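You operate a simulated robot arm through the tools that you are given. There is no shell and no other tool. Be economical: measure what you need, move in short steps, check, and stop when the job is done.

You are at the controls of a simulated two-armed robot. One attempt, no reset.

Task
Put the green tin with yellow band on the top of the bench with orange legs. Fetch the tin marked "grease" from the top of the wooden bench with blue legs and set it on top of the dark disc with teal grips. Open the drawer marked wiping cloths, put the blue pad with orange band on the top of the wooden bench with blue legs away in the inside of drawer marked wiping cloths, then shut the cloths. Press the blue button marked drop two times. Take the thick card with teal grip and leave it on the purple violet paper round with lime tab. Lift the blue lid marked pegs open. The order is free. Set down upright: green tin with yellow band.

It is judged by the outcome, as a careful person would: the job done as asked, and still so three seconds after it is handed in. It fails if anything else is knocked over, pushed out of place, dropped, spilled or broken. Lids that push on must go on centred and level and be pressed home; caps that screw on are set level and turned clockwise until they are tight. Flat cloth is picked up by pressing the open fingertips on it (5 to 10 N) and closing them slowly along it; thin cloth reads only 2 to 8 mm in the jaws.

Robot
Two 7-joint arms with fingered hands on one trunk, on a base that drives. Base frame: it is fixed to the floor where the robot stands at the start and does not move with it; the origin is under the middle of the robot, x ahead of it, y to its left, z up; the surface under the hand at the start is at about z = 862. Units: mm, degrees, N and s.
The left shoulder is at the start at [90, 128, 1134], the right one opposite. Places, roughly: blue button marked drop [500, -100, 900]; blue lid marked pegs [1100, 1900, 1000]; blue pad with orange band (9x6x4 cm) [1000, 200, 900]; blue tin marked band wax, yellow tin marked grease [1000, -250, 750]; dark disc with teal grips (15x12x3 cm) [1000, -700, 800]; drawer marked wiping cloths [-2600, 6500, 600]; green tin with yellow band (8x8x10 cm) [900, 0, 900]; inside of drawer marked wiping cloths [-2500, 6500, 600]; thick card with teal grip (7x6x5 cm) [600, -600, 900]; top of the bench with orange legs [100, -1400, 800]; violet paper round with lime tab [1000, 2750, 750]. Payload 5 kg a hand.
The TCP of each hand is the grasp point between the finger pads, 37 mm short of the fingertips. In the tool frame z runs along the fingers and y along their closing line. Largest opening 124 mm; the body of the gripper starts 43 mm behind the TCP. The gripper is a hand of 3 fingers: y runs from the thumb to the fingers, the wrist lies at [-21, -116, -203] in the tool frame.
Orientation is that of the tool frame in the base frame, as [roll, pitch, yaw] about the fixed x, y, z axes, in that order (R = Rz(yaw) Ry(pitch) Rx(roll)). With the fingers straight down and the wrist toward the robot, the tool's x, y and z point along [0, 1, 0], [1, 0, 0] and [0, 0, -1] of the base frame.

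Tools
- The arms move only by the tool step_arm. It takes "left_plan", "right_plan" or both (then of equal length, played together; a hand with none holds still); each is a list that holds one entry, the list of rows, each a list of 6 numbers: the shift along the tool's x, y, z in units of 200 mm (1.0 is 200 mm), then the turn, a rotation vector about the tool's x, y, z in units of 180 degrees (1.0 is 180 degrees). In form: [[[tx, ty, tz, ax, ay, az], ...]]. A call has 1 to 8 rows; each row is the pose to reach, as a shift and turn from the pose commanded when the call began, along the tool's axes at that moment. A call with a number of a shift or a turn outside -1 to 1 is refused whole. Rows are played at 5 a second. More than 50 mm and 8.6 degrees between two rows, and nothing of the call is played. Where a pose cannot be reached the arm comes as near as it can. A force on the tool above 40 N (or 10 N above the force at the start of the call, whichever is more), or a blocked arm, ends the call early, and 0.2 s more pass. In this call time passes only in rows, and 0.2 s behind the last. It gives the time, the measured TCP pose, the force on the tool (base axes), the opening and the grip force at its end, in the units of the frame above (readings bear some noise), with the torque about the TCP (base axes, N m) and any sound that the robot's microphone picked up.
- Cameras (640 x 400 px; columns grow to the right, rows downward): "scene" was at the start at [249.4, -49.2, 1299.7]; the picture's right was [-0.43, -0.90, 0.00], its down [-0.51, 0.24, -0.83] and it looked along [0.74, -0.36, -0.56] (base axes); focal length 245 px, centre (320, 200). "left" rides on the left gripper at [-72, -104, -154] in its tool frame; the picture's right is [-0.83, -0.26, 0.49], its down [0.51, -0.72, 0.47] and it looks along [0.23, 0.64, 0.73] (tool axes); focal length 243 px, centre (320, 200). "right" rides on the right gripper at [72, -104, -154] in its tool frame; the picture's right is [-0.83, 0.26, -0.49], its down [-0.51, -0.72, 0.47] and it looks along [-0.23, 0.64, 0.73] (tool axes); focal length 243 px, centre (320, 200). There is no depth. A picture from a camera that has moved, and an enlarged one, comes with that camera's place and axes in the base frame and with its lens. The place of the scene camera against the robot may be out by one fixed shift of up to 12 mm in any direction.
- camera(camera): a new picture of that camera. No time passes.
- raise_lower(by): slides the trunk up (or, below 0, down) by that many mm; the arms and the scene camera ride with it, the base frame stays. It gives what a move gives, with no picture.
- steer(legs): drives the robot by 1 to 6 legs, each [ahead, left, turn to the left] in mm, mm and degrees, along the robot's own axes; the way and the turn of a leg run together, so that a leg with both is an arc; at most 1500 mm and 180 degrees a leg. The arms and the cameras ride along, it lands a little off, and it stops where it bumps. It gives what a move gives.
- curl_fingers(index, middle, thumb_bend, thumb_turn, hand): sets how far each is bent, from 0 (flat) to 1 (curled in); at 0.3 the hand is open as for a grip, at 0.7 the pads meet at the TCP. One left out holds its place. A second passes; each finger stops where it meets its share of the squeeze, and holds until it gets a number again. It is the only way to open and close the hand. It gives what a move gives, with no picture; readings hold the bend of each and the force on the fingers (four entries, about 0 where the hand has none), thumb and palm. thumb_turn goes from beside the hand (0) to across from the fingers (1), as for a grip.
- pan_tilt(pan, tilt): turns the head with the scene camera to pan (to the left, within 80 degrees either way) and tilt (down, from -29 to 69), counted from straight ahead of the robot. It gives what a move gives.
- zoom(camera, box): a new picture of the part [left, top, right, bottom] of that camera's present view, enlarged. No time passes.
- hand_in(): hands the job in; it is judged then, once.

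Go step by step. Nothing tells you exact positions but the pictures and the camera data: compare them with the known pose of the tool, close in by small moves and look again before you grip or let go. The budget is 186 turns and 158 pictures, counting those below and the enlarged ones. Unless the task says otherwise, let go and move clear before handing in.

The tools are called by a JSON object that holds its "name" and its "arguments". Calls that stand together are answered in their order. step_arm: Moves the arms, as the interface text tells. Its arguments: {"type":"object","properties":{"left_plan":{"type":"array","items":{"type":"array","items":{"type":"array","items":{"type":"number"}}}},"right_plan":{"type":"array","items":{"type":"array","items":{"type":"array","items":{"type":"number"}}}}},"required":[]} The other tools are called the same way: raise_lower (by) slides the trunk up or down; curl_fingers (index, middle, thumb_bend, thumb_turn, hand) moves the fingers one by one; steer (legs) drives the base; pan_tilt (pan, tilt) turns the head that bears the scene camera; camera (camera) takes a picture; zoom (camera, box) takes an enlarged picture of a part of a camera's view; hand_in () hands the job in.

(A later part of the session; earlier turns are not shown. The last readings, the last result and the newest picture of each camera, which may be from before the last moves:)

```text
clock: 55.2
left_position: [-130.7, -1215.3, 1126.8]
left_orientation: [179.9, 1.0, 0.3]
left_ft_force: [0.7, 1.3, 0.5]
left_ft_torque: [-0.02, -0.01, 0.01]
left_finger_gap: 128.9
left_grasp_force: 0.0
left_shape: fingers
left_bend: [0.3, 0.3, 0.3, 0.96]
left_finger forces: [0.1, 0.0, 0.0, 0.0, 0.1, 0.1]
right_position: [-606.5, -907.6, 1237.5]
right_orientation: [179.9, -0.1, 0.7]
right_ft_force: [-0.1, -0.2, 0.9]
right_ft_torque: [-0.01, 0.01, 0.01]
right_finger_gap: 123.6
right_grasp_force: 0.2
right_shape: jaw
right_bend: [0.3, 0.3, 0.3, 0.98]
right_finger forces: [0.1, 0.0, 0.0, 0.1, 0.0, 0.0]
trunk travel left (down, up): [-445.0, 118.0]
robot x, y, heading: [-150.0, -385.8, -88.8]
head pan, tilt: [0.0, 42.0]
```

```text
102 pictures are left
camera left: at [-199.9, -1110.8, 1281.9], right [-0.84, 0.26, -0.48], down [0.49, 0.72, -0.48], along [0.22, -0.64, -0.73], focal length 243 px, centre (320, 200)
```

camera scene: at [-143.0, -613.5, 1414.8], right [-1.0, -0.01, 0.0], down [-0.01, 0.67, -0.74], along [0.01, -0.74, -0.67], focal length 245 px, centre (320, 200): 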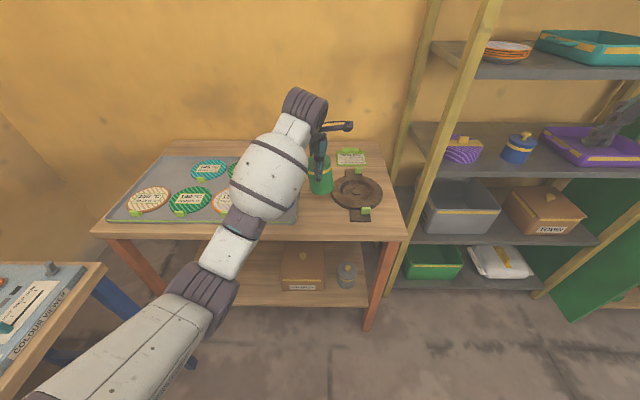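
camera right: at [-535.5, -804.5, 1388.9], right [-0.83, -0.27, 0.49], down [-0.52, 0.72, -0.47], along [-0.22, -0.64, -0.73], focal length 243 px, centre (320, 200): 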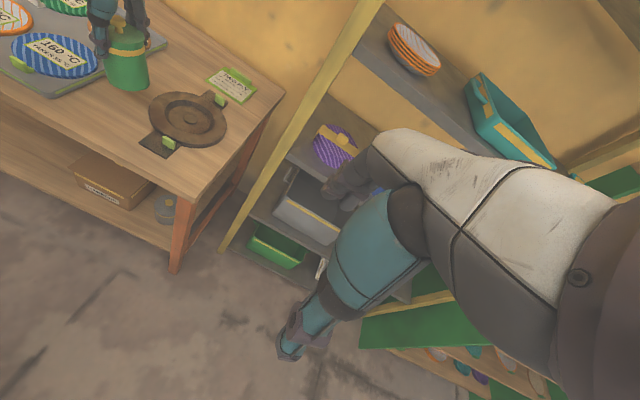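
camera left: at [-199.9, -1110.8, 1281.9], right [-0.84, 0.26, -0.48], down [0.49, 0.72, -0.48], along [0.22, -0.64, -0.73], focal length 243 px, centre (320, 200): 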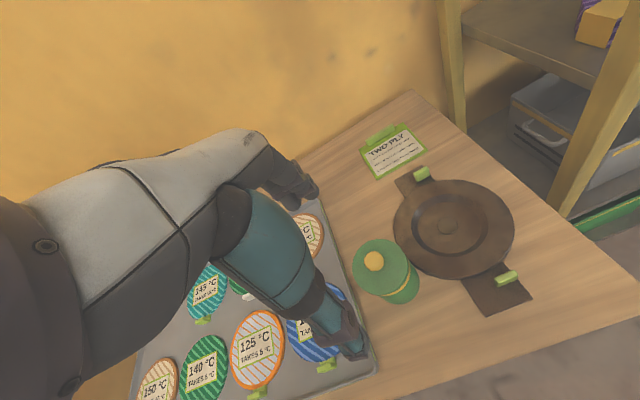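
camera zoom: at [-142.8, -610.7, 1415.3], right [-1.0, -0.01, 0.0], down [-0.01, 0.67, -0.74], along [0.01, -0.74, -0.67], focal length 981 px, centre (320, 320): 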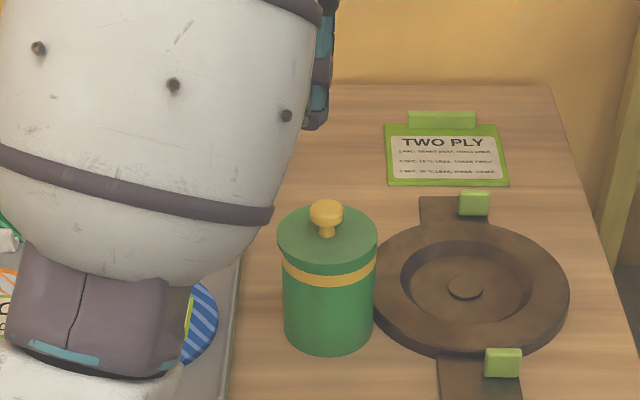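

The tin stands upright and clear of the tray and disc. I tuck the left hand aside and drive to face the wooden bench near the grease tin for the right hand.

{"name": "step_arm", "arguments": {"left_plan": [[[0.1, -0.15, -0.05, 0, 0, 0], [0.25, -0.3, -0.1, 0, 0, 0], [0.4, -0.45, -0.15, 0, 0, 0], [0.55, -0.6, -0.2, 0, 0, 0], [0.7, -0.75, -0.25, 0, 0, 0], [0.85, -0.9, -0.3, 0, 0, 0]]]}}

{"name": "steer", "arguments": {"legs": [[0, 0, 89], [220, -95, 0]]}}

{"name": "pan_tilt", "arguments": {"pan": -5, "tilt": 48}}

{"name": "camera", "arguments": {"camera": "scene"}}

{"name": "camera", "arguments": {"camera": "right"}}

```text
clock: 56.6
left_position: [18.2, -1114.0, 1114.4]
left_orientation: [179.6, 1.0, 0.4]
left_ft_force: [0.1, -0.6, -0.4]
left_ft_torque: [0.03, -0.03, -0.01]
left_finger_gap: 129.1
left_grasp_force: 0.0
left_shape: fingers
left_bend: [0.3, 0.3, 0.3, 0.96]
left_finger forces: [0.0, 0.0, 0.0, 0.0, 0.1, 0.0]
left hand out of reach, approached as far as the arm can: row 3, 4, 5, 6
right_position: [-605.5, -909.9, 1236.8]
right_orientation: [180.0, -0.1, 0.8]
right_ft_force: [-0.4, -0.1, -0.1]
right_ft_torque: [0.0, 0.01, 0.05]
right_finger_gap: 123.8
right_grasp_force: 0.1
right_shape: jaw
right_bend: [0.3, 0.3, 0.3, 0.98]
right_finger forces: [0.0, 0.0, 0.1, 0.0, 0.0, 0.0]
trunk travel left (down, up): [-445.0, 118.0]
robot x, y, heading: [-152.7, -385.3, -89.3]
head pan, tilt: [0.0, 42.0]
```

```text
clock: 62.1
left_position: [798.6, -318.5, 1115.3]
left_orientation: [179.5, 0.9, 89.9]
left_ft_force: [-0.3, 1.1, -0.6]
left_ft_torque: [0.02, -0.02, 0.01]
left_finger_gap: 128.9
left_grasp_force: 0.1
left_shape: fingers
left_bend: [0.3, 0.3, 0.3, 0.96]
left_finger forces: [0.0, 0.0, 0.1, 0.0, 0.1, 0.0]
right_position: [588.3, -939.7, 1238.1]
right_orientation: [179.9, 0.0, 90.3]
right_ft_force: [-0.8, 0.3, -0.2]
right_ft_torque: [0.01, 0.01, 0.02]
right_finger_gap: 123.6
right_grasp_force: 0.1
right_shape: jaw
right_bend: [0.3, 0.3, 0.3, 0.98]
right_finger forces: [0.1, 0.0, 0.1, 0.0, 0.1, 0.0]
trunk travel left (down, up): [-445.0, 118.0]
robot x, y, heading: [70.6, -477.4, 0.2]
head pan, tilt: [0.0, 42.0]
```

```text
clock: 62.8
left_position: [799.3, -319.4, 1114.5]
left_orientation: [179.7, 0.9, 90.0]
left_ft_force: [-0.3, 0.5, 0.9]
left_ft_torque: [0.0, 0.01, -0.02]
left_finger_gap: 129.0
left_grasp_force: 0.1
left_shape: fingers
left_bend: [0.3, 0.3, 0.3, 0.96]
left_finger forces: [0.0, 0.0, 0.1, 0.1, 0.1, 0.1]
right_position: [589.9, -940.2, 1235.6]
right_orientation: [180.0, 0.0, 90.3]
right_ft_force: [-0.2, -0.6, 0.2]
right_ft_torque: [0.01, 0.0, 0.0]
right_finger_gap: 123.5
right_grasp_force: 0.0
right_shape: jaw
right_bend: [0.3, 0.3, 0.3, 0.98]
right_finger forces: [0.0, 0.0, 0.1, 0.1, 0.0, 0.0]
trunk travel left (down, up): [-445.0, 118.0]
robot x, y, heading: [70.2, -481.7, -0.0]
head pan, tilt: [-5.0, 48.0]
```

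```text
101 pictures are left
camera scene: at [285.9, -496.7, 1406.4], right [-0.08, -1.0, 0.0], down [-0.74, 0.06, -0.67], along [0.67, -0.06, -0.74], focal length 245 px, centre (320, 200)
```

scene: 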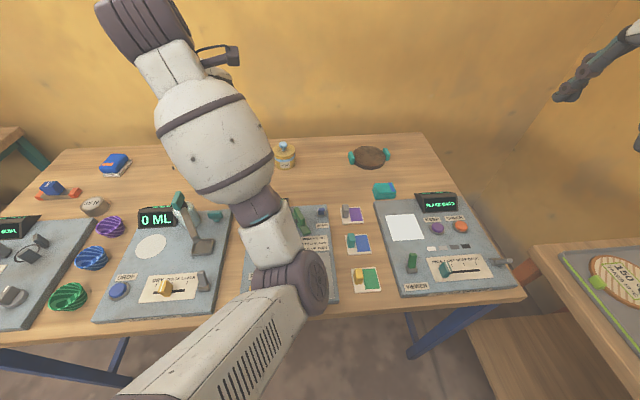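

```text
100 pictures are left
camera right: at [485.4, -868.3, 1389.2], right [0.26, -0.83, 0.49], down [-0.72, -0.51, -0.47], along [0.64, -0.23, -0.73], focal length 243 px, centre (320, 200)
```

right: 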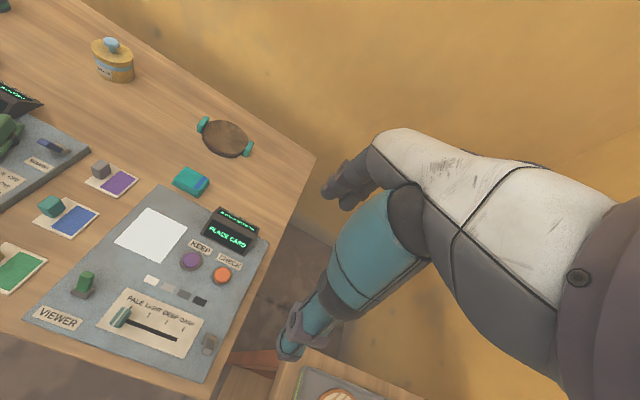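

The left arm is in the way; I move the left hand further left while bringing the right hand over the bench.

{"name": "step_arm", "arguments": {"left_plan": [[[0.15, 0, 0, 0, 0, 0], [0.3, 0, 0, 0, 0, 0], [0.45, 0, 0, 0, 0, 0], [0.6, 0, 0, 0, 0, 0], [0.75, 0, 0, 0, 0, 0], [0.9, 0, 0, 0, 0, 0]]], "right_plan": [[[0.16, 0.14, 0, 0, 0, 0], [0.33, 0.28, 0, 0, 0, 0], [0.5, 0.42, 0, 0, 0, 0], [0.67, 0.56, 0, 0, 0, 0], [0.83, 0.7, 0, 0, 0, 0], [1.0, 0.84, 0, 0, 0, 0]]]}}

{"name": "step_arm", "arguments": {"right_plan": [[[0.16, 0.14, 0, 0, 0, 0], [0.33, 0.28, 0, 0, 0, 0], [0.5, 0.42, 0, 0, 0, 0], [0.67, 0.56, 0, 0, 0, 0], [0.83, 0.7, 0, 0, 0, 0], [1.0, 0.8, 0, 0, 0, 0]]]}}

{"name": "camera", "arguments": {"camera": "scene"}}

{"name": "camera", "arguments": {"camera": "right"}}

```text
clock: 64.2
left_position: [803.1, -134.0, 1110.7]
left_orientation: [179.6, 1.2, 90.0]
left_ft_force: [0.0, 0.0, -0.9]
left_ft_torque: [-0.04, 0.0, -0.04]
left_finger_gap: 129.0
left_grasp_force: 0.1
left_shape: fingers
left_bend: [0.3, 0.3, 0.3, 0.96]
left_finger forces: [0.0, 0.1, 0.0, 0.1, 0.0, 0.0]
right_position: [756.0, -734.0, 1237.5]
right_orientation: [-180.0, 0.2, 90.2]
right_ft_force: [0.5, 0.8, 0.8]
right_ft_torque: [-0.07, -0.01, -0.01]
right_finger_gap: 123.7
right_grasp_force: 0.0
right_shape: jaw
right_bend: [0.3, 0.3, 0.3, 0.98]
right_finger forces: [0.1, 0.1, 0.0, 0.1, 0.0, 0.1]
trunk travel left (down, up): [-445.0, 118.0]
robot x, y, heading: [70.9, -478.5, -0.1]
head pan, tilt: [-5.0, 48.0]
```

```text
clock: 65.6
left_position: [801.6, -137.9, 1111.5]
left_orientation: [179.6, 0.8, 89.9]
left_ft_force: [-0.4, -0.8, -0.4]
left_ft_torque: [-0.01, -0.03, 0.03]
left_finger_gap: 129.0
left_grasp_force: 0.1
left_shape: fingers
left_bend: [0.3, 0.3, 0.3, 0.96]
left_finger forces: [0.1, 0.0, 0.0, 0.1, 0.0, 0.0]
right_position: [918.2, -548.4, 1231.5]
right_orientation: [-179.7, 0.2, 90.1]
right_ft_force: [-0.4, 0.7, -5.0]
right_ft_torque: [0.05, -0.07, 0.02]
right_finger_gap: 123.6
right_grasp_force: 0.0
right_shape: jaw
right_bend: [0.3, 0.3, 0.3, 0.97]
right_finger forces: [0.1, 0.1, 0.0, 0.0, 0.0, 0.0]
right hand out of reach, approached as far as the arm can: row 6
trunk travel left (down, up): [-445.0, 118.0]
robot x, y, heading: [70.6, -478.5, 0.2]
head pan, tilt: [-5.0, 48.0]
```

```text
99 pictures are left
camera scene: at [285.8, -496.6, 1405.8], right [-0.08, -1.0, 0.0], down [-0.74, 0.06, -0.67], along [0.67, -0.06, -0.74], focal length 245 px, centre (320, 200)
```

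scene: 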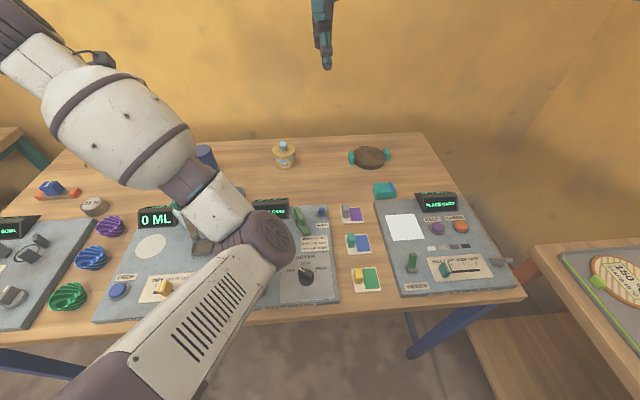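

```text
98 pictures are left
camera right: at [814.6, -475.1, 1384.9], right [0.27, -0.83, 0.49], down [-0.72, -0.51, -0.47], along [0.64, -0.23, -0.73], focal length 243 px, centre (320, 200)
```

right: 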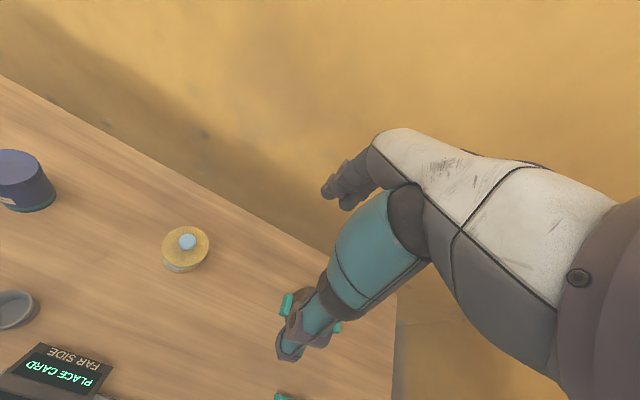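

The grease tin is at about [964, -421]. I lower the right hand while moving above it.

{"name": "step_arm", "arguments": {"right_plan": [[[0.0, 0.0, 0.2, 0, 0, 0], [0.1, 0.0, 0.4, 0, 0, 0], [0.25, 0.05, 0.55, 0, 0, 0], [0.4, 0.1, 0.65, 0, 0, 0], [0.5, 0.16, 0.72, 0, 0, 0], [0.6, 0.22, 0.8, 0, 0, 0]]]}}

{"name": "camera", "arguments": {"camera": "right"}}

{"name": "zoom", "arguments": {"camera": "scene", "box": [200, 90, 440, 240]}}

```text
clock: 67.0
left_position: [800.7, -138.5, 1112.6]
left_orientation: [179.5, 0.9, 89.9]
left_ft_force: [0.4, 0.1, 0.3]
left_ft_torque: [0.0, 0.0, -0.02]
left_finger_gap: 129.1
left_grasp_force: 0.0
left_shape: fingers
left_bend: [0.3, 0.3, 0.3, 0.96]
left_finger forces: [0.1, 0.0, 0.1, 0.1, 0.0, 0.0]
right_position: [909.0, -526.9, 1120.3]
right_orientation: [179.9, 0.1, 90.2]
right_ft_force: [0.0, -0.4, 0.1]
right_ft_torque: [-0.03, 0.02, 0.0]
right_finger_gap: 124.0
right_grasp_force: 0.2
right_shape: jaw
right_bend: [0.3, 0.3, 0.3, 0.98]
right_finger forces: [0.0, 0.0, 0.0, 0.0, 0.0, 0.0]
right hand out of reach, approached as far as the arm can: row 2, 3, 4, 5, 6
trunk travel left (down, up): [-445.0, 118.0]
robot x, y, heading: [71.1, -481.1, 0.2]
head pan, tilt: [-5.0, 48.0]
```

```text
97 pictures are left
camera right: at [805.2, -454.1, 1271.8], right [0.26, -0.83, 0.49], down [-0.72, -0.51, -0.47], along [0.64, -0.23, -0.73], focal length 243 px, centre (320, 200)
```

right: 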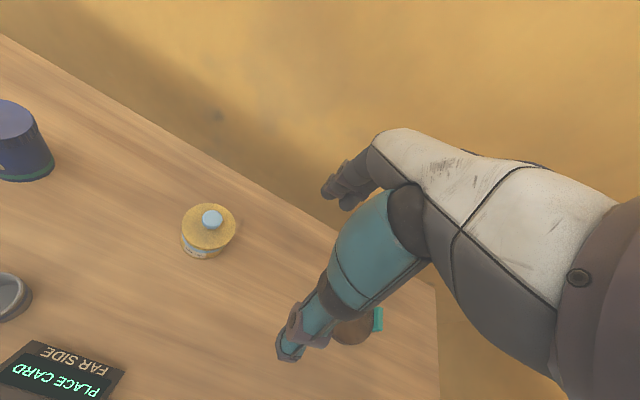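

```text
2.67 times, centred on (320, 165) of scene
camera zoom: at [284.1, -496.7, 1406.7], right [-0.08, -1.0, 0.0], down [-0.74, 0.06, -0.67], along [0.67, -0.06, -0.74], focal length 654 px, centre (320, 293)
```

zoom: 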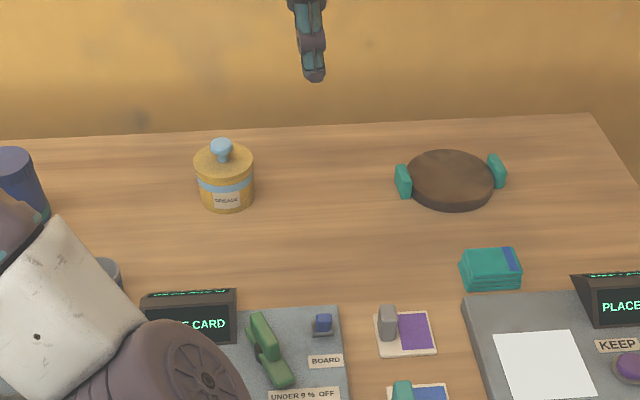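

The right arm can't reach that far across. I shift the robot 150 mm left so the tin lies on the right arm's side.

{"name": "steer", "arguments": {"legs": [[25, 150, 0]]}}

{"name": "camera", "arguments": {"camera": "right"}}

```text
clock: 69.0
left_position: [826.3, 9.2, 1112.0]
left_orientation: [179.5, 0.8, 89.9]
left_ft_force: [0.5, 0.6, 0.3]
left_ft_torque: [0.05, 0.01, 0.01]
left_finger_gap: 128.9
left_grasp_force: 0.0
left_shape: fingers
left_bend: [0.3, 0.3, 0.3, 0.96]
left_finger forces: [0.0, 0.0, 0.1, 0.0, 0.0, 0.1]
right_position: [934.3, -377.9, 1119.0]
right_orientation: [180.0, -0.2, 90.1]
right_ft_force: [0.7, 0.6, -0.4]
right_ft_torque: [0.0, -0.01, 0.0]
right_finger_gap: 123.9
right_grasp_force: 0.1
right_shape: jaw
right_bend: [0.3, 0.3, 0.3, 0.98]
right_finger forces: [0.0, 0.1, 0.0, 0.0, 0.1, 0.0]
trunk travel left (down, up): [-445.0, 118.0]
robot x, y, heading: [97.2, -329.3, 0.2]
head pan, tilt: [-5.0, 48.0]
```

```text
95 pictures are left
camera right: at [830.7, -305.9, 1271.1], right [0.26, -0.83, 0.49], down [-0.72, -0.51, -0.47], along [0.64, -0.23, -0.73], focal length 243 px, centre (320, 200)
```

right: 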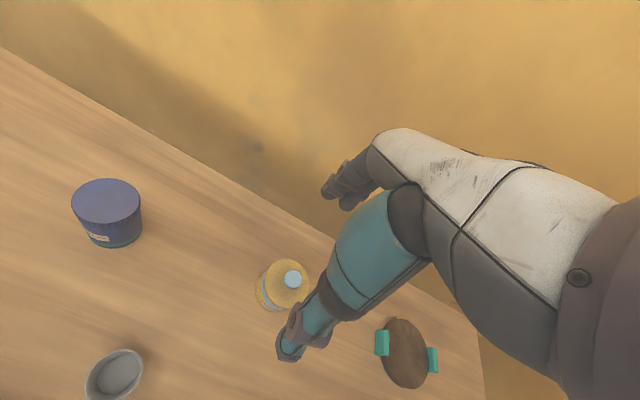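

The grease tin is shorter: axis about [969, -418], knob at z ~926. I move the right hand over it and check where the command lands.

{"name": "step_arm", "arguments": {"right_plan": [[[-0.1, 0.08, 0.0, 0, 0, 0], [-0.22, 0.16, 0.1, 0, 0, 0]]]}}

```text
clock: 69.6
left_position: [827.1, 10.3, 1111.7]
left_orientation: [179.6, 0.9, 89.9]
left_ft_force: [0.7, -0.2, 0.1]
left_ft_torque: [-0.02, 0.04, 0.0]
left_finger_gap: 129.3
left_grasp_force: 0.1
left_shape: fingers
left_bend: [0.3, 0.3, 0.3, 0.96]
left_finger forces: [0.0, 0.1, 0.0, 0.1, 0.0, 0.1]
right_position: [968.8, -421.4, 1098.1]
right_orientation: [-179.9, -0.2, 90.1]
right_ft_force: [0.5, -0.2, 0.4]
right_ft_torque: [0.0, 0.01, 0.05]
right_finger_gap: 124.1
right_grasp_force: 0.0
right_shape: jaw
right_bend: [0.3, 0.3, 0.3, 0.98]
right_finger forces: [0.0, 0.1, 0.0, 0.0, 0.1, 0.0]
trunk travel left (down, up): [-445.0, 118.0]
robot x, y, heading: [94.2, -329.5, 0.4]
head pan, tilt: [-5.0, 48.0]
```

Right where wanted. I descend to about z 985 and check.

{"name": "step_arm", "arguments": {"right_plan": [[[0, 0, 0.2, 0, 0, 0], [0, 0, 0.4, 0, 0, 0], [0, 0, 0.57, 0, 0, 0]]]}}

{"name": "camera", "arguments": {"camera": "right"}}

{"name": "zoom", "arguments": {"camera": "scene", "box": [250, 90, 410, 190]}}

```text
clock: 70.4
left_position: [826.0, 11.6, 1110.8]
left_orientation: [179.6, 1.0, 89.9]
left_ft_force: [0.4, 0.1, 1.3]
left_ft_torque: [0.0, 0.02, 0.02]
left_finger_gap: 128.8
left_grasp_force: 0.2
left_shape: fingers
left_bend: [0.3, 0.3, 0.3, 0.96]
left_finger forces: [0.1, 0.0, 0.0, 0.1, 0.0, 0.0]
right_position: [968.1, -420.7, 983.9]
right_orientation: [179.9, 0.0, 90.1]
right_ft_force: [-0.2, -0.1, 0.6]
right_ft_torque: [-0.03, 0.02, -0.04]
right_finger_gap: 123.8
right_grasp_force: 0.1
right_shape: jaw
right_bend: [0.3, 0.3, 0.3, 0.98]
right_finger forces: [0.0, 0.1, 0.0, 0.1, 0.0, 0.0]
trunk travel left (down, up): [-445.0, 118.0]
robot x, y, heading: [95.3, -330.2, 0.2]
head pan, tilt: [-5.0, 48.0]
```

```text
94 pictures are left
camera right: at [863.9, -349.3, 1137.5], right [0.27, -0.83, 0.49], down [-0.72, -0.51, -0.47], along [0.64, -0.23, -0.73], focal length 243 px, centre (320, 200)
```

right: 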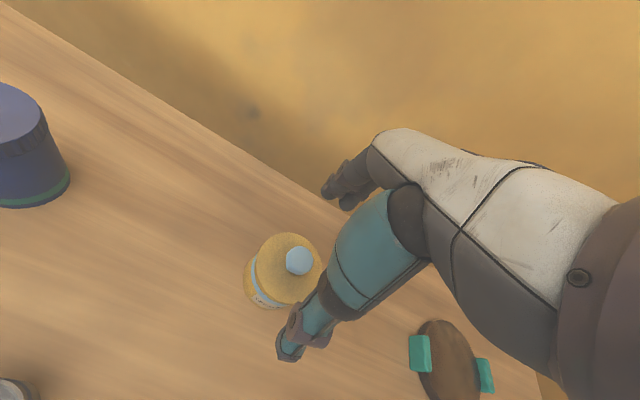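

```text
4.00 times, centred on (330, 140) of scene
camera zoom: at [310.7, -348.1, 1406.3], right [-0.08, -1.0, 0.0], down [-0.74, 0.06, -0.67], along [0.67, -0.06, -0.74], focal length 981 px, centre (280, 440)
```

zoom: 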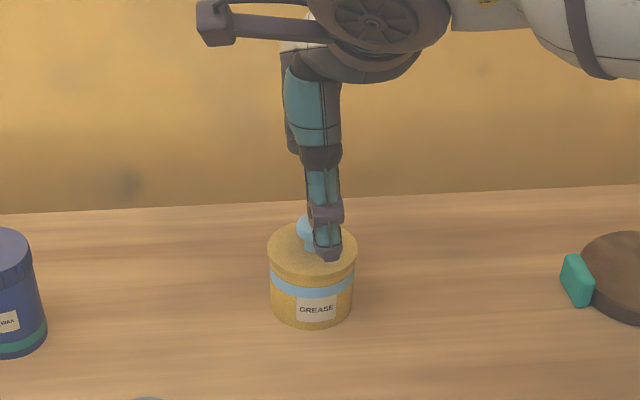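

Aligned. I descend to just above the bench with the fingertips, z about 904.

{"name": "step_arm", "arguments": {"right_plan": [[[0.03, 0, 0.15, 0, 0, 0], [0.03, 0, 0.27, 0, 0, 0], [0.03, 0, 0.34, 0, 0, 0], [0.03, 0, 0.375, 0, 0, 0], [0.03, 0, 0.395, 0, 0, 0]]]}}

{"name": "zoom", "arguments": {"camera": "scene", "box": [250, 90, 410, 190]}}

{"name": "camera", "arguments": {"camera": "right"}}

```text
clock: 71.6
left_position: [826.1, 10.7, 1111.1]
left_orientation: [179.6, 1.0, 90.0]
left_ft_force: [0.1, -0.2, -0.5]
left_ft_torque: [0.01, 0.02, 0.0]
left_finger_gap: 128.9
left_grasp_force: 0.1
left_shape: fingers
left_bend: [0.3, 0.3, 0.3, 0.96]
left_finger forces: [0.0, 0.0, 0.0, 0.1, 0.0, 0.1]
right_position: [966.6, -416.4, 905.5]
right_orientation: [179.9, 0.0, 90.3]
right_ft_force: [-0.2, 0.3, 0.0]
right_ft_torque: [-0.01, 0.01, 0.0]
right_finger_gap: 123.9
right_grasp_force: 0.2
right_shape: jaw
right_bend: [0.3, 0.3, 0.3, 0.98]
right_finger forces: [0.0, 0.0, 0.0, 0.0, 0.1, 0.0]
trunk travel left (down, up): [-445.0, 118.0]
robot x, y, heading: [98.4, -330.1, 0.1]
head pan, tilt: [-5.0, 48.0]
```

```text
4.00 times, centred on (330, 140) of scene
camera zoom: at [309.8, -348.0, 1406.4], right [-0.08, -1.0, 0.0], down [-0.74, 0.06, -0.67], along [0.67, -0.06, -0.74], focal length 981 px, centre (280, 440)
```

zoom: 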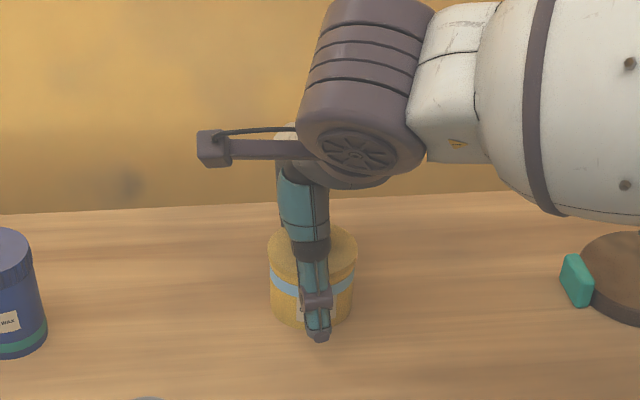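

```text
91 pictures are left
camera right: at [861.9, -344.4, 1059.1], right [0.27, -0.83, 0.49], down [-0.72, -0.51, -0.47], along [0.64, -0.23, -0.73], focal length 243 px, centre (320, 200)
```

right: 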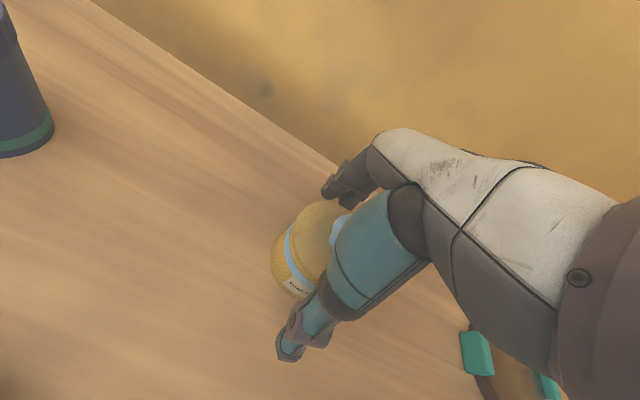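

In place; I close the right hand gently around the tin.

{"name": "curl_fingers", "arguments": {"hand": "right", "index": 0.52, "middle": 0.52, "thumb_bend": 0.52}}

{"name": "curl_fingers", "arguments": {"hand": "right", "index": 0.57, "middle": 0.57, "thumb_bend": 0.57}}

```text
clock: 72.6
left_position: [826.0, 10.3, 1111.4]
left_orientation: [179.4, 0.9, 89.8]
left_ft_force: [0.1, 0.4, 0.6]
left_ft_torque: [-0.03, 0.02, 0.01]
left_finger_gap: 129.2
left_grasp_force: 0.0
left_shape: fingers
left_bend: [0.3, 0.3, 0.3, 0.96]
left_finger forces: [0.0, 0.1, 0.0, 0.1, 0.0, 0.1]
right_position: [966.1, -416.6, 907.1]
right_orientation: [179.9, -0.1, 90.2]
right_ft_force: [-0.1, 0.3, 0.0]
right_ft_torque: [-0.03, -0.01, 0.03]
right_finger_gap: 75.4
right_grasp_force: 7.0
right_shape: fingers
right_bend: [0.48, 0.51, 0.48, 0.97]
right_finger forces: [6.1, 1.9, 0.1, 0.0, 8.0, 0.0]
trunk travel left (down, up): [-445.0, 118.0]
robot x, y, heading: [94.7, -330.5, 0.1]
head pan, tilt: [-5.0, 48.0]
heard: snap
```

```text
clock: 73.6
left_position: [825.7, 10.7, 1110.9]
left_orientation: [179.5, 0.9, 89.9]
left_ft_force: [0.5, 0.6, -0.6]
left_ft_torque: [0.02, -0.02, 0.03]
left_finger_gap: 128.8
left_grasp_force: 0.0
left_shape: fingers
left_bend: [0.3, 0.3, 0.3, 0.96]
left_finger forces: [0.0, 0.1, 0.1, 0.0, 0.1, 0.0]
right_position: [966.3, -417.3, 908.0]
right_orientation: [179.9, -0.1, 90.3]
right_ft_force: [0.8, -0.4, 1.6]
right_ft_torque: [-0.06, -0.13, 0.0]
right_finger_gap: 73.4
right_grasp_force: 15.0
right_shape: fingers
right_bend: [0.49, 0.52, 0.49, 0.97]
right_finger forces: [10.0, 5.2, 0.0, 0.1, 14.3, 0.0]
trunk travel left (down, up): [-445.0, 118.0]
robot x, y, heading: [98.9, -333.1, 0.5]
head pan, tilt: [-5.0, 48.0]
```

Held firmly. I lift it and carry it rightwards toward the dark disc, then take fresh pictures.

{"name": "step_arm", "arguments": {"right_plan": [[[0, 0, -0.1, 0, 0, 0], [0, 0, -0.3, 0, 0, 0], [0, 0, -0.5, 0, 0, 0], [-0.2, -0.02, -0.55, 0, 0, 0], [-0.4, -0.04, -0.55, 0, 0, 0], [-0.6, -0.06, -0.55, 0, 0, 0], [-0.8, -0.08, -0.55, 0, 0, 0], [-1.0, -0.1, -0.55, 0, 0, 0]]]}}

{"name": "pan_tilt", "arguments": {"pan": -20, "tilt": 45}}

{"name": "camera", "arguments": {"camera": "right"}}

{"name": "camera", "arguments": {"camera": "scene"}}

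{"name": "camera", "arguments": {"camera": "left"}}

```text
clock: 75.4
left_position: [825.6, 9.5, 1112.4]
left_orientation: [179.5, 0.8, 89.9]
left_ft_force: [-0.5, -0.1, 0.0]
left_ft_torque: [0.03, 0.0, 0.0]
left_finger_gap: 129.1
left_grasp_force: 0.1
left_shape: fingers
left_bend: [0.3, 0.3, 0.3, 0.96]
left_finger forces: [0.1, 0.0, 0.1, 0.0, 0.0, 0.1]
right_position: [945.3, -617.9, 1014.9]
right_orientation: [179.9, -0.1, 90.3]
right_ft_force: [-0.3, -0.9, -1.4]
right_ft_torque: [0.01, 0.0, 0.0]
right_finger_gap: 73.6
right_grasp_force: 13.9
right_shape: fingers
right_bend: [0.49, 0.53, 0.49, 0.97]
right_finger forces: [9.8, 4.3, 0.1, 0.1, 14.2, 0.0]
trunk travel left (down, up): [-445.0, 118.0]
robot x, y, heading: [93.7, -333.3, 0.4]
head pan, tilt: [-5.0, 48.0]
```

```text
clock: 76.1
left_position: [826.3, 10.3, 1111.2]
left_orientation: [179.6, 0.9, 89.9]
left_ft_force: [-0.2, -0.6, 0.2]
left_ft_torque: [0.01, 0.01, 0.02]
left_finger_gap: 129.4
left_grasp_force: 0.0
left_shape: fingers
left_bend: [0.3, 0.3, 0.3, 0.96]
left_finger forces: [0.0, 0.1, 0.1, 0.1, 0.0, 0.0]
right_position: [947.0, -615.4, 1014.7]
right_orientation: [180.0, 0.0, 90.2]
right_ft_force: [0.4, 0.4, -2.3]
right_ft_torque: [0.04, 0.0, 0.01]
right_finger_gap: 73.3
right_grasp_force: 14.3
right_shape: fingers
right_bend: [0.49, 0.53, 0.49, 0.97]
right_finger forces: [9.7, 4.3, 0.0, 0.0, 14.2, 0.0]
trunk travel left (down, up): [-445.0, 118.0]
robot x, y, heading: [98.2, -331.7, 0.2]
head pan, tilt: [-20.0, 45.0]
```

```text
90 pictures are left
camera right: at [842.5, -543.5, 1167.5], right [0.26, -0.83, 0.49], down [-0.72, -0.51, -0.47], along [0.64, -0.23, -0.73], focal length 243 px, centre (320, 200)
```

right: 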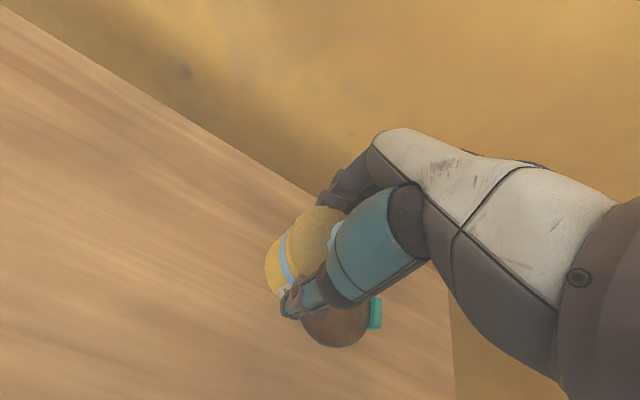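

```text
89 pictures are left
camera scene: at [308.2, -368.7, 1410.5], right [-0.34, -0.94, 0.0], down [-0.67, 0.24, -0.71], along [0.67, -0.24, -0.71], focal length 245 px, centre (320, 200)
```

scene: 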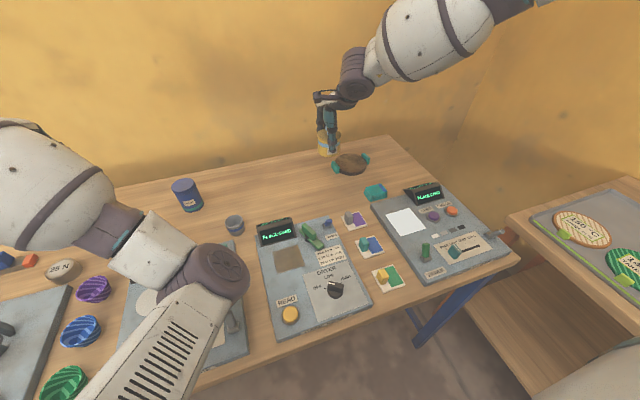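

```text
88 pictures are left
camera left: at [721.9, -59.3, 1266.0], right [-0.26, -0.84, -0.48], down [-0.72, 0.5, -0.48], along [0.65, 0.22, -0.73], focal length 243 px, centre (320, 200)
```

left: 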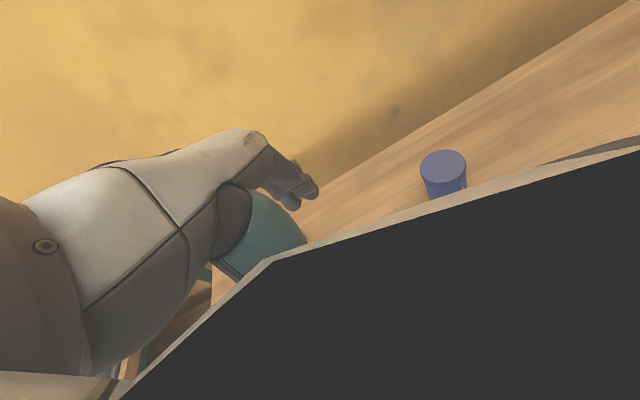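

The disc is partly hidden beneath the hand. I zoom both cameras on it to fix its centre.

{"name": "zoom", "arguments": {"camera": "scene", "box": [290, 90, 410, 190]}}

{"name": "zoom", "arguments": {"camera": "right", "box": [240, 200, 420, 370]}}

```text
4.00 times, centred on (350, 140) of scene
camera zoom: at [308.2, -368.7, 1410.5], right [-0.34, -0.94, 0.0], down [-0.67, 0.24, -0.71], along [0.67, -0.24, -0.71], focal length 981 px, centre (200, 440)
```

zoom: 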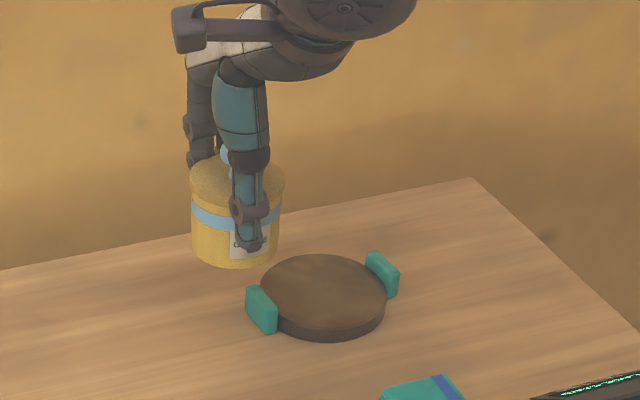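

```text
2.35 times, centred on (330, 285) of right
camera zoom: at [842.5, -543.5, 1167.5], right [0.26, -0.83, 0.49], down [-0.72, -0.51, -0.47], along [0.64, -0.23, -0.73], focal length 571 px, centre (296, 0)
```

zoom: 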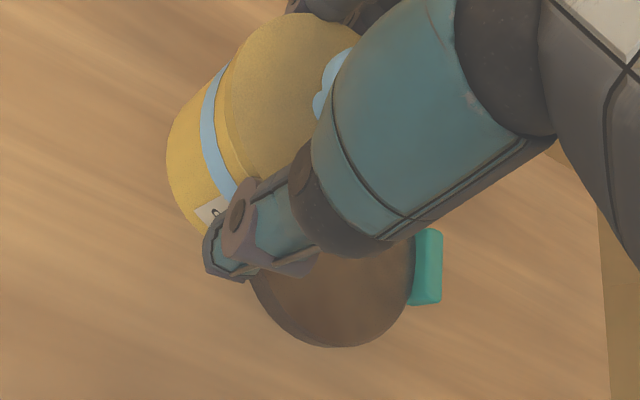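

The disc centre works out at about [962, -705], top near z 878. I carry the tin above it and lower to a small gap.

{"name": "step_arm", "arguments": {"right_plan": [[[-0.15, 0.03, 0, 0, 0, 0], [-0.3, 0.06, 0, 0, 0, 0], [-0.44, 0.078, 0.0, 0, 0, 0], [-0.44, 0.078, 0.12, 0, 0, 0], [-0.44, 0.078, 0.24, 0, 0, 0], [-0.44, 0.078, 0.34, 0, 0, 0]]]}}

{"name": "zoom", "arguments": {"camera": "scene", "box": [290, 90, 410, 190]}}

{"name": "zoom", "arguments": {"camera": "right", "box": [220, 180, 420, 320]}}

```text
clock: 77.5
left_position: [826.6, 8.9, 1110.5]
left_orientation: [179.6, 0.9, 89.9]
left_ft_force: [0.2, -0.4, 0.1]
left_ft_torque: [0.01, -0.01, -0.02]
left_finger_gap: 129.0
left_grasp_force: 0.0
left_shape: fingers
left_bend: [0.3, 0.3, 0.3, 0.96]
left_finger forces: [0.0, 0.0, 0.0, 0.0, 0.0, 0.0]
right_position: [962.7, -702.5, 946.1]
right_orientation: [179.9, -0.1, 90.2]
right_ft_force: [0.3, -0.7, -1.7]
right_ft_torque: [0.0, 0.05, -0.01]
right_finger_gap: 73.3
right_grasp_force: 13.8
right_shape: fingers
right_bend: [0.49, 0.53, 0.49, 0.97]
right_finger forces: [9.8, 4.3, 0.0, 0.0, 14.2, 0.1]
trunk travel left (down, up): [-445.0, 118.0]
robot x, y, heading: [94.6, -326.8, 0.3]
head pan, tilt: [-20.0, 45.0]
```

```text
4.00 times, centred on (350, 140) of scene
camera zoom: at [308.5, -369.4, 1410.5], right [-0.34, -0.94, 0.0], down [-0.67, 0.24, -0.71], along [0.67, -0.24, -0.71], focal length 981 px, centre (200, 440)
```

zoom: 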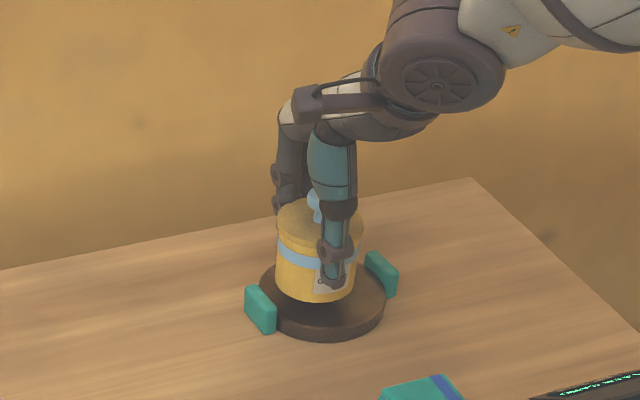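

```text
2.86 times, centred on (320, 250) of right
camera zoom: at [859.7, -631.4, 1099.3], right [0.26, -0.83, 0.49], down [-0.72, -0.51, -0.47], along [0.64, -0.23, -0.73], focal length 693 px, centre (320, 57)
```

zoom: 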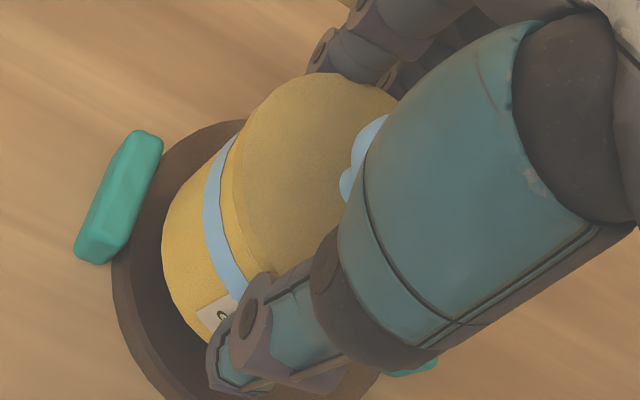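

Nicely over the disc. I nudge 5 mm right and lower to contact.

{"name": "step_arm", "arguments": {"right_plan": [[[-0.025, 0, 0.05, 0, 0, 0], [-0.025, 0, 0.08, 0, 0, 0], [-0.025, 0, 0.095, 0, 0, 0], [-0.025, 0, 0.11, 0, 0, 0]]]}}

```text
clock: 78.5
left_position: [826.4, 9.6, 1112.0]
left_orientation: [179.5, 0.9, 89.9]
left_ft_force: [0.6, -0.6, 0.2]
left_ft_torque: [-0.01, 0.0, 0.0]
left_finger_gap: 128.8
left_grasp_force: 0.0
left_shape: fingers
left_bend: [0.3, 0.3, 0.3, 0.96]
left_finger forces: [0.0, 0.0, 0.0, 0.0, 0.0, 0.0]
right_position: [964.0, -707.6, 924.8]
right_orientation: [-180.0, 0.1, 90.2]
right_ft_force: [0.6, 0.0, -0.7]
right_ft_torque: [-0.02, 0.03, -0.04]
right_finger_gap: 73.5
right_grasp_force: 14.5
right_shape: fingers
right_bend: [0.49, 0.53, 0.49, 0.97]
right_finger forces: [9.9, 4.4, 0.0, 0.1, 14.5, 0.1]
trunk travel left (down, up): [-445.0, 118.0]
robot x, y, heading: [94.8, -333.5, 0.4]
head pan, tilt: [-20.0, 45.0]
```

{"name": "step_arm", "arguments": {"right_plan": [[[0, 0, 0.01, 0, 0, 0], [0, 0, 0.02, 0, 0, 0], [0, 0, 0.03, 0, 0, 0]]]}}

```text
clock: 79.3
left_position: [824.4, 11.2, 1111.7]
left_orientation: [179.5, 1.0, 89.9]
left_ft_force: [1.0, -1.1, 0.3]
left_ft_torque: [0.0, -0.01, -0.01]
left_finger_gap: 129.4
left_grasp_force: 0.2
left_shape: fingers
left_bend: [0.3, 0.3, 0.3, 0.96]
left_finger forces: [0.0, 0.0, 0.0, 0.1, 0.1, 0.1]
right_position: [964.5, -708.7, 922.9]
right_orientation: [179.6, 0.0, 90.3]
right_ft_force: [1.2, -1.4, 15.0]
right_ft_torque: [-0.07, -0.25, -0.04]
right_finger_gap: 73.4
right_grasp_force: 15.9
right_shape: fingers
right_bend: [0.49, 0.52, 0.49, 0.97]
right_finger forces: [10.5, 6.8, 0.0, 0.0, 15.4, 0.0]
trunk travel left (down, up): [-445.0, 118.0]
robot x, y, heading: [93.8, -334.3, 0.3]
head pan, tilt: [-20.0, 45.0]
```

Contact with 15 N. I ease up 4 mm and open the hand.

{"name": "step_arm", "arguments": {"right_plan": [[[0, 0, -0.018, 0, 0, 0]]]}}

{"name": "curl_fingers", "arguments": {"hand": "right", "index": 0.3, "middle": 0.3, "thumb_bend": 0.3}}

{"name": "step_arm", "arguments": {"right_plan": [[[0, 0, -0.1, 0, 0, 0], [0, 0, -0.25, 0, 0, 0], [0, 0, -0.45, 0, 0, 0], [0, -0.1, -0.65, 0, 0, 0], [0, -0.3, -0.75, 0, 0, 0], [0, -0.5, -0.75, 0, 0, 0]]]}}

{"name": "zoom", "arguments": {"camera": "scene", "box": [290, 110, 450, 270]}}

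{"name": "camera", "arguments": {"camera": "right"}}

```text
clock: 79.7
left_position: [825.5, 10.8, 1112.4]
left_orientation: [179.5, 0.9, 90.0]
left_ft_force: [-0.1, 0.0, 0.3]
left_ft_torque: [0.0, 0.02, 0.01]
left_finger_gap: 128.8
left_grasp_force: 0.0
left_shape: fingers
left_bend: [0.3, 0.3, 0.3, 0.96]
left_finger forces: [0.0, 0.0, 0.1, 0.0, 0.1, 0.1]
right_position: [964.0, -707.5, 921.2]
right_orientation: [179.9, 0.0, 90.3]
right_ft_force: [1.2, 0.1, 9.5]
right_ft_torque: [-0.07, -0.26, 0.01]
right_finger_gap: 73.2
right_grasp_force: 16.2
right_shape: fingers
right_bend: [0.49, 0.52, 0.5, 0.97]
right_finger forces: [10.7, 6.4, 0.1, 0.1, 15.3, 0.0]
trunk travel left (down, up): [-445.0, 118.0]
robot x, y, heading: [94.7, -330.1, 0.2]
head pan, tilt: [-20.0, 45.0]
```

```text
clock: 80.7
left_position: [826.0, 10.4, 1111.7]
left_orientation: [179.4, 1.0, 90.0]
left_ft_force: [0.1, -0.8, 0.4]
left_ft_torque: [-0.06, 0.02, 0.01]
left_finger_gap: 128.7
left_grasp_force: 0.0
left_shape: fingers
left_bend: [0.3, 0.3, 0.3, 0.96]
left_finger forces: [0.0, 0.0, 0.1, 0.1, 0.0, 0.1]
right_position: [964.6, -708.5, 922.9]
right_orientation: [-180.0, 0.0, 90.2]
right_ft_force: [0.6, 0.3, 0.9]
right_ft_torque: [0.02, 0.02, -0.01]
right_finger_gap: 128.2
right_grasp_force: 0.2
right_shape: fingers
right_bend: [0.3, 0.3, 0.3, 0.97]
right_finger forces: [0.1, 0.0, 0.0, 0.1, 0.1, 0.0]
trunk travel left (down, up): [-445.0, 118.0]
robot x, y, heading: [95.5, -335.0, 0.5]
head pan, tilt: [-20.0, 45.0]
heard: snap
```

```text
clock: 82.1
left_position: [824.2, 10.6, 1113.5]
left_orientation: [179.5, 0.8, 89.9]
left_ft_force: [-0.2, 0.4, 0.4]
left_ft_torque: [0.01, 0.0, -0.01]
left_finger_gap: 129.2
left_grasp_force: 0.2
left_shape: fingers
left_bend: [0.3, 0.3, 0.3, 0.96]
left_finger forces: [0.0, 0.0, 0.0, 0.1, 0.1, 0.0]
right_position: [862.9, -709.3, 1072.5]
right_orientation: [179.8, -0.1, 90.2]
right_ft_force: [0.4, 0.1, 0.0]
right_ft_torque: [0.0, -0.03, 0.01]
right_finger_gap: 128.4
right_grasp_force: 0.0
right_shape: fingers
right_bend: [0.3, 0.3, 0.3, 0.97]
right_finger forces: [0.0, 0.1, 0.0, 0.0, 0.1, 0.0]
trunk travel left (down, up): [-445.0, 118.0]
robot x, y, heading: [92.2, -330.3, 0.3]
head pan, tilt: [-20.0, 45.0]
```

```text
2.50 times, centred on (370, 190) of scene
camera zoom: at [306.1, -369.9, 1410.8], right [-0.34, -0.94, 0.0], down [-0.66, 0.24, -0.71], along [0.67, -0.24, -0.71], focal length 613 px, centre (195, 225)
```

zoom: 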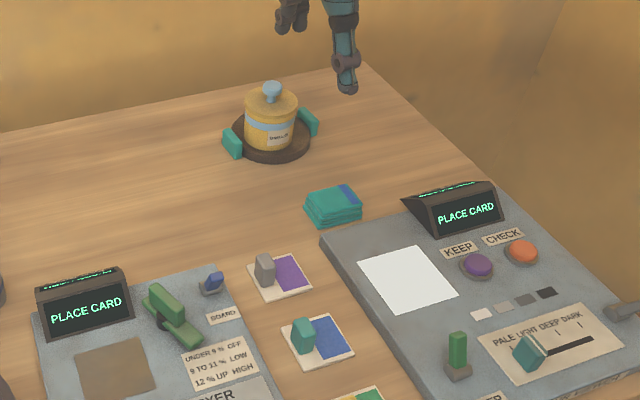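

```text
82 pictures are left
camera right: at [758.2, -637.1, 1225.3], right [0.26, -0.83, 0.49], down [-0.72, -0.51, -0.47], along [0.64, -0.23, -0.73], focal length 243 px, centre (320, 200)
```

right: 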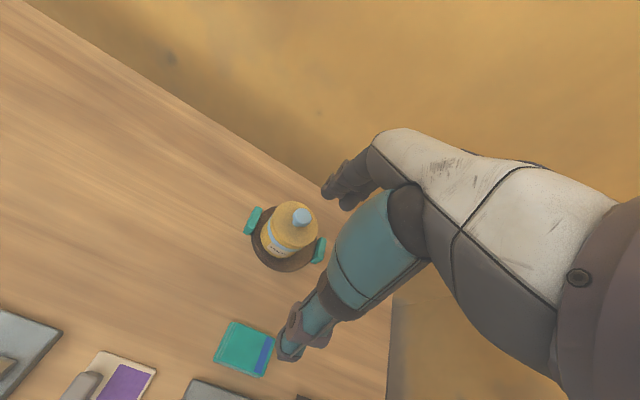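

Grease tin is on the disc. Next the teal-grip card: I back off 150 mm and bring the right hand above it.

{"name": "steer", "arguments": {"legs": [[-150, 0, 0]]}}

{"name": "step_arm", "arguments": {"right_plan": [[[0.15, -0.1, 0, 0, 0, 0], [0.3, -0.2, 0, 0, 0, 0], [0.45, -0.3, 0, 0, 0, 0], [0.55, -0.4, 0, 0, 0, 0]]]}}

{"name": "camera", "arguments": {"camera": "right"}}

{"name": "zoom", "arguments": {"camera": "scene", "box": [270, 90, 430, 190]}}

```text
clock: 83.5
left_position: [681.5, 11.2, 1109.1]
left_orientation: [179.7, 0.9, 89.9]
left_ft_force: [0.4, -0.6, 0.1]
left_ft_torque: [0.03, 0.06, -0.02]
left_finger_gap: 128.7
left_grasp_force: 0.1
left_shape: fingers
left_bend: [0.3, 0.3, 0.3, 0.96]
left_finger forces: [0.0, 0.0, 0.0, 0.0, 0.0, 0.0]
right_position: [717.8, -709.5, 1069.1]
right_orientation: [-179.9, 0.0, 90.3]
right_ft_force: [0.5, -0.6, -0.8]
right_ft_torque: [-0.02, 0.04, -0.03]
right_finger_gap: 128.7
right_grasp_force: 0.0
right_shape: fingers
right_bend: [0.3, 0.3, 0.3, 0.97]
right_finger forces: [0.0, 0.0, 0.0, 0.0, 0.0, 0.1]
trunk travel left (down, up): [-445.0, 118.0]
robot x, y, heading: [-53.2, -330.3, 0.4]
head pan, tilt: [-20.0, 45.0]
```

```text
clock: 84.5
left_position: [676.7, 9.8, 1111.3]
left_orientation: [179.5, 0.9, 90.0]
left_ft_force: [0.7, 0.1, -0.5]
left_ft_torque: [-0.03, 0.0, 0.0]
left_finger_gap: 129.1
left_grasp_force: 0.1
left_shape: fingers
left_bend: [0.3, 0.3, 0.3, 0.96]
left_finger forces: [0.1, 0.0, 0.1, 0.1, 0.1, 0.0]
right_position: [634.6, -599.5, 1070.3]
right_orientation: [179.9, 0.0, 90.2]
right_ft_force: [0.2, 0.2, 0.1]
right_ft_torque: [0.04, -0.01, -0.02]
right_finger_gap: 128.5
right_grasp_force: 0.1
right_shape: fingers
right_bend: [0.3, 0.3, 0.3, 0.97]
right_finger forces: [0.0, 0.1, 0.0, 0.0, 0.0, 0.1]
trunk travel left (down, up): [-445.0, 118.0]
robot x, y, heading: [-52.6, -333.8, 0.2]
head pan, tilt: [-20.0, 45.0]
```

```text
81 pictures are left
camera right: at [530.2, -527.2, 1223.3], right [0.26, -0.83, 0.49], down [-0.72, -0.51, -0.47], along [0.64, -0.23, -0.73], focal length 243 px, centre (320, 200)
```

right: 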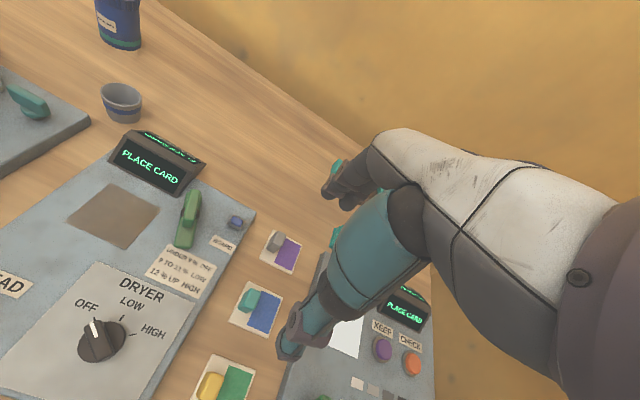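

```text
4.00 times, centred on (350, 140) of scene
camera zoom: at [158.8, -369.1, 1410.7], right [-0.34, -0.94, 0.0], down [-0.67, 0.24, -0.71], along [0.67, -0.24, -0.71], focal length 981 px, centre (200, 440)
```

zoom: 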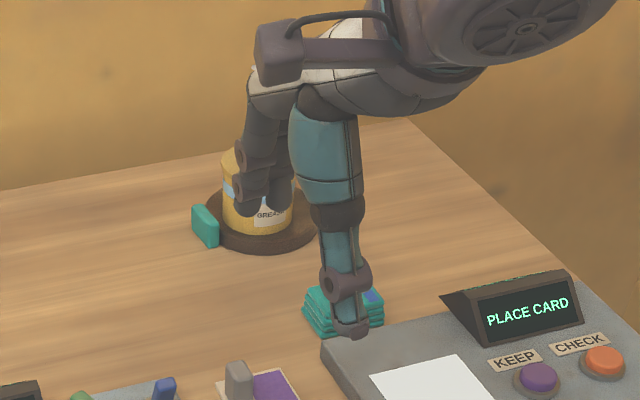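

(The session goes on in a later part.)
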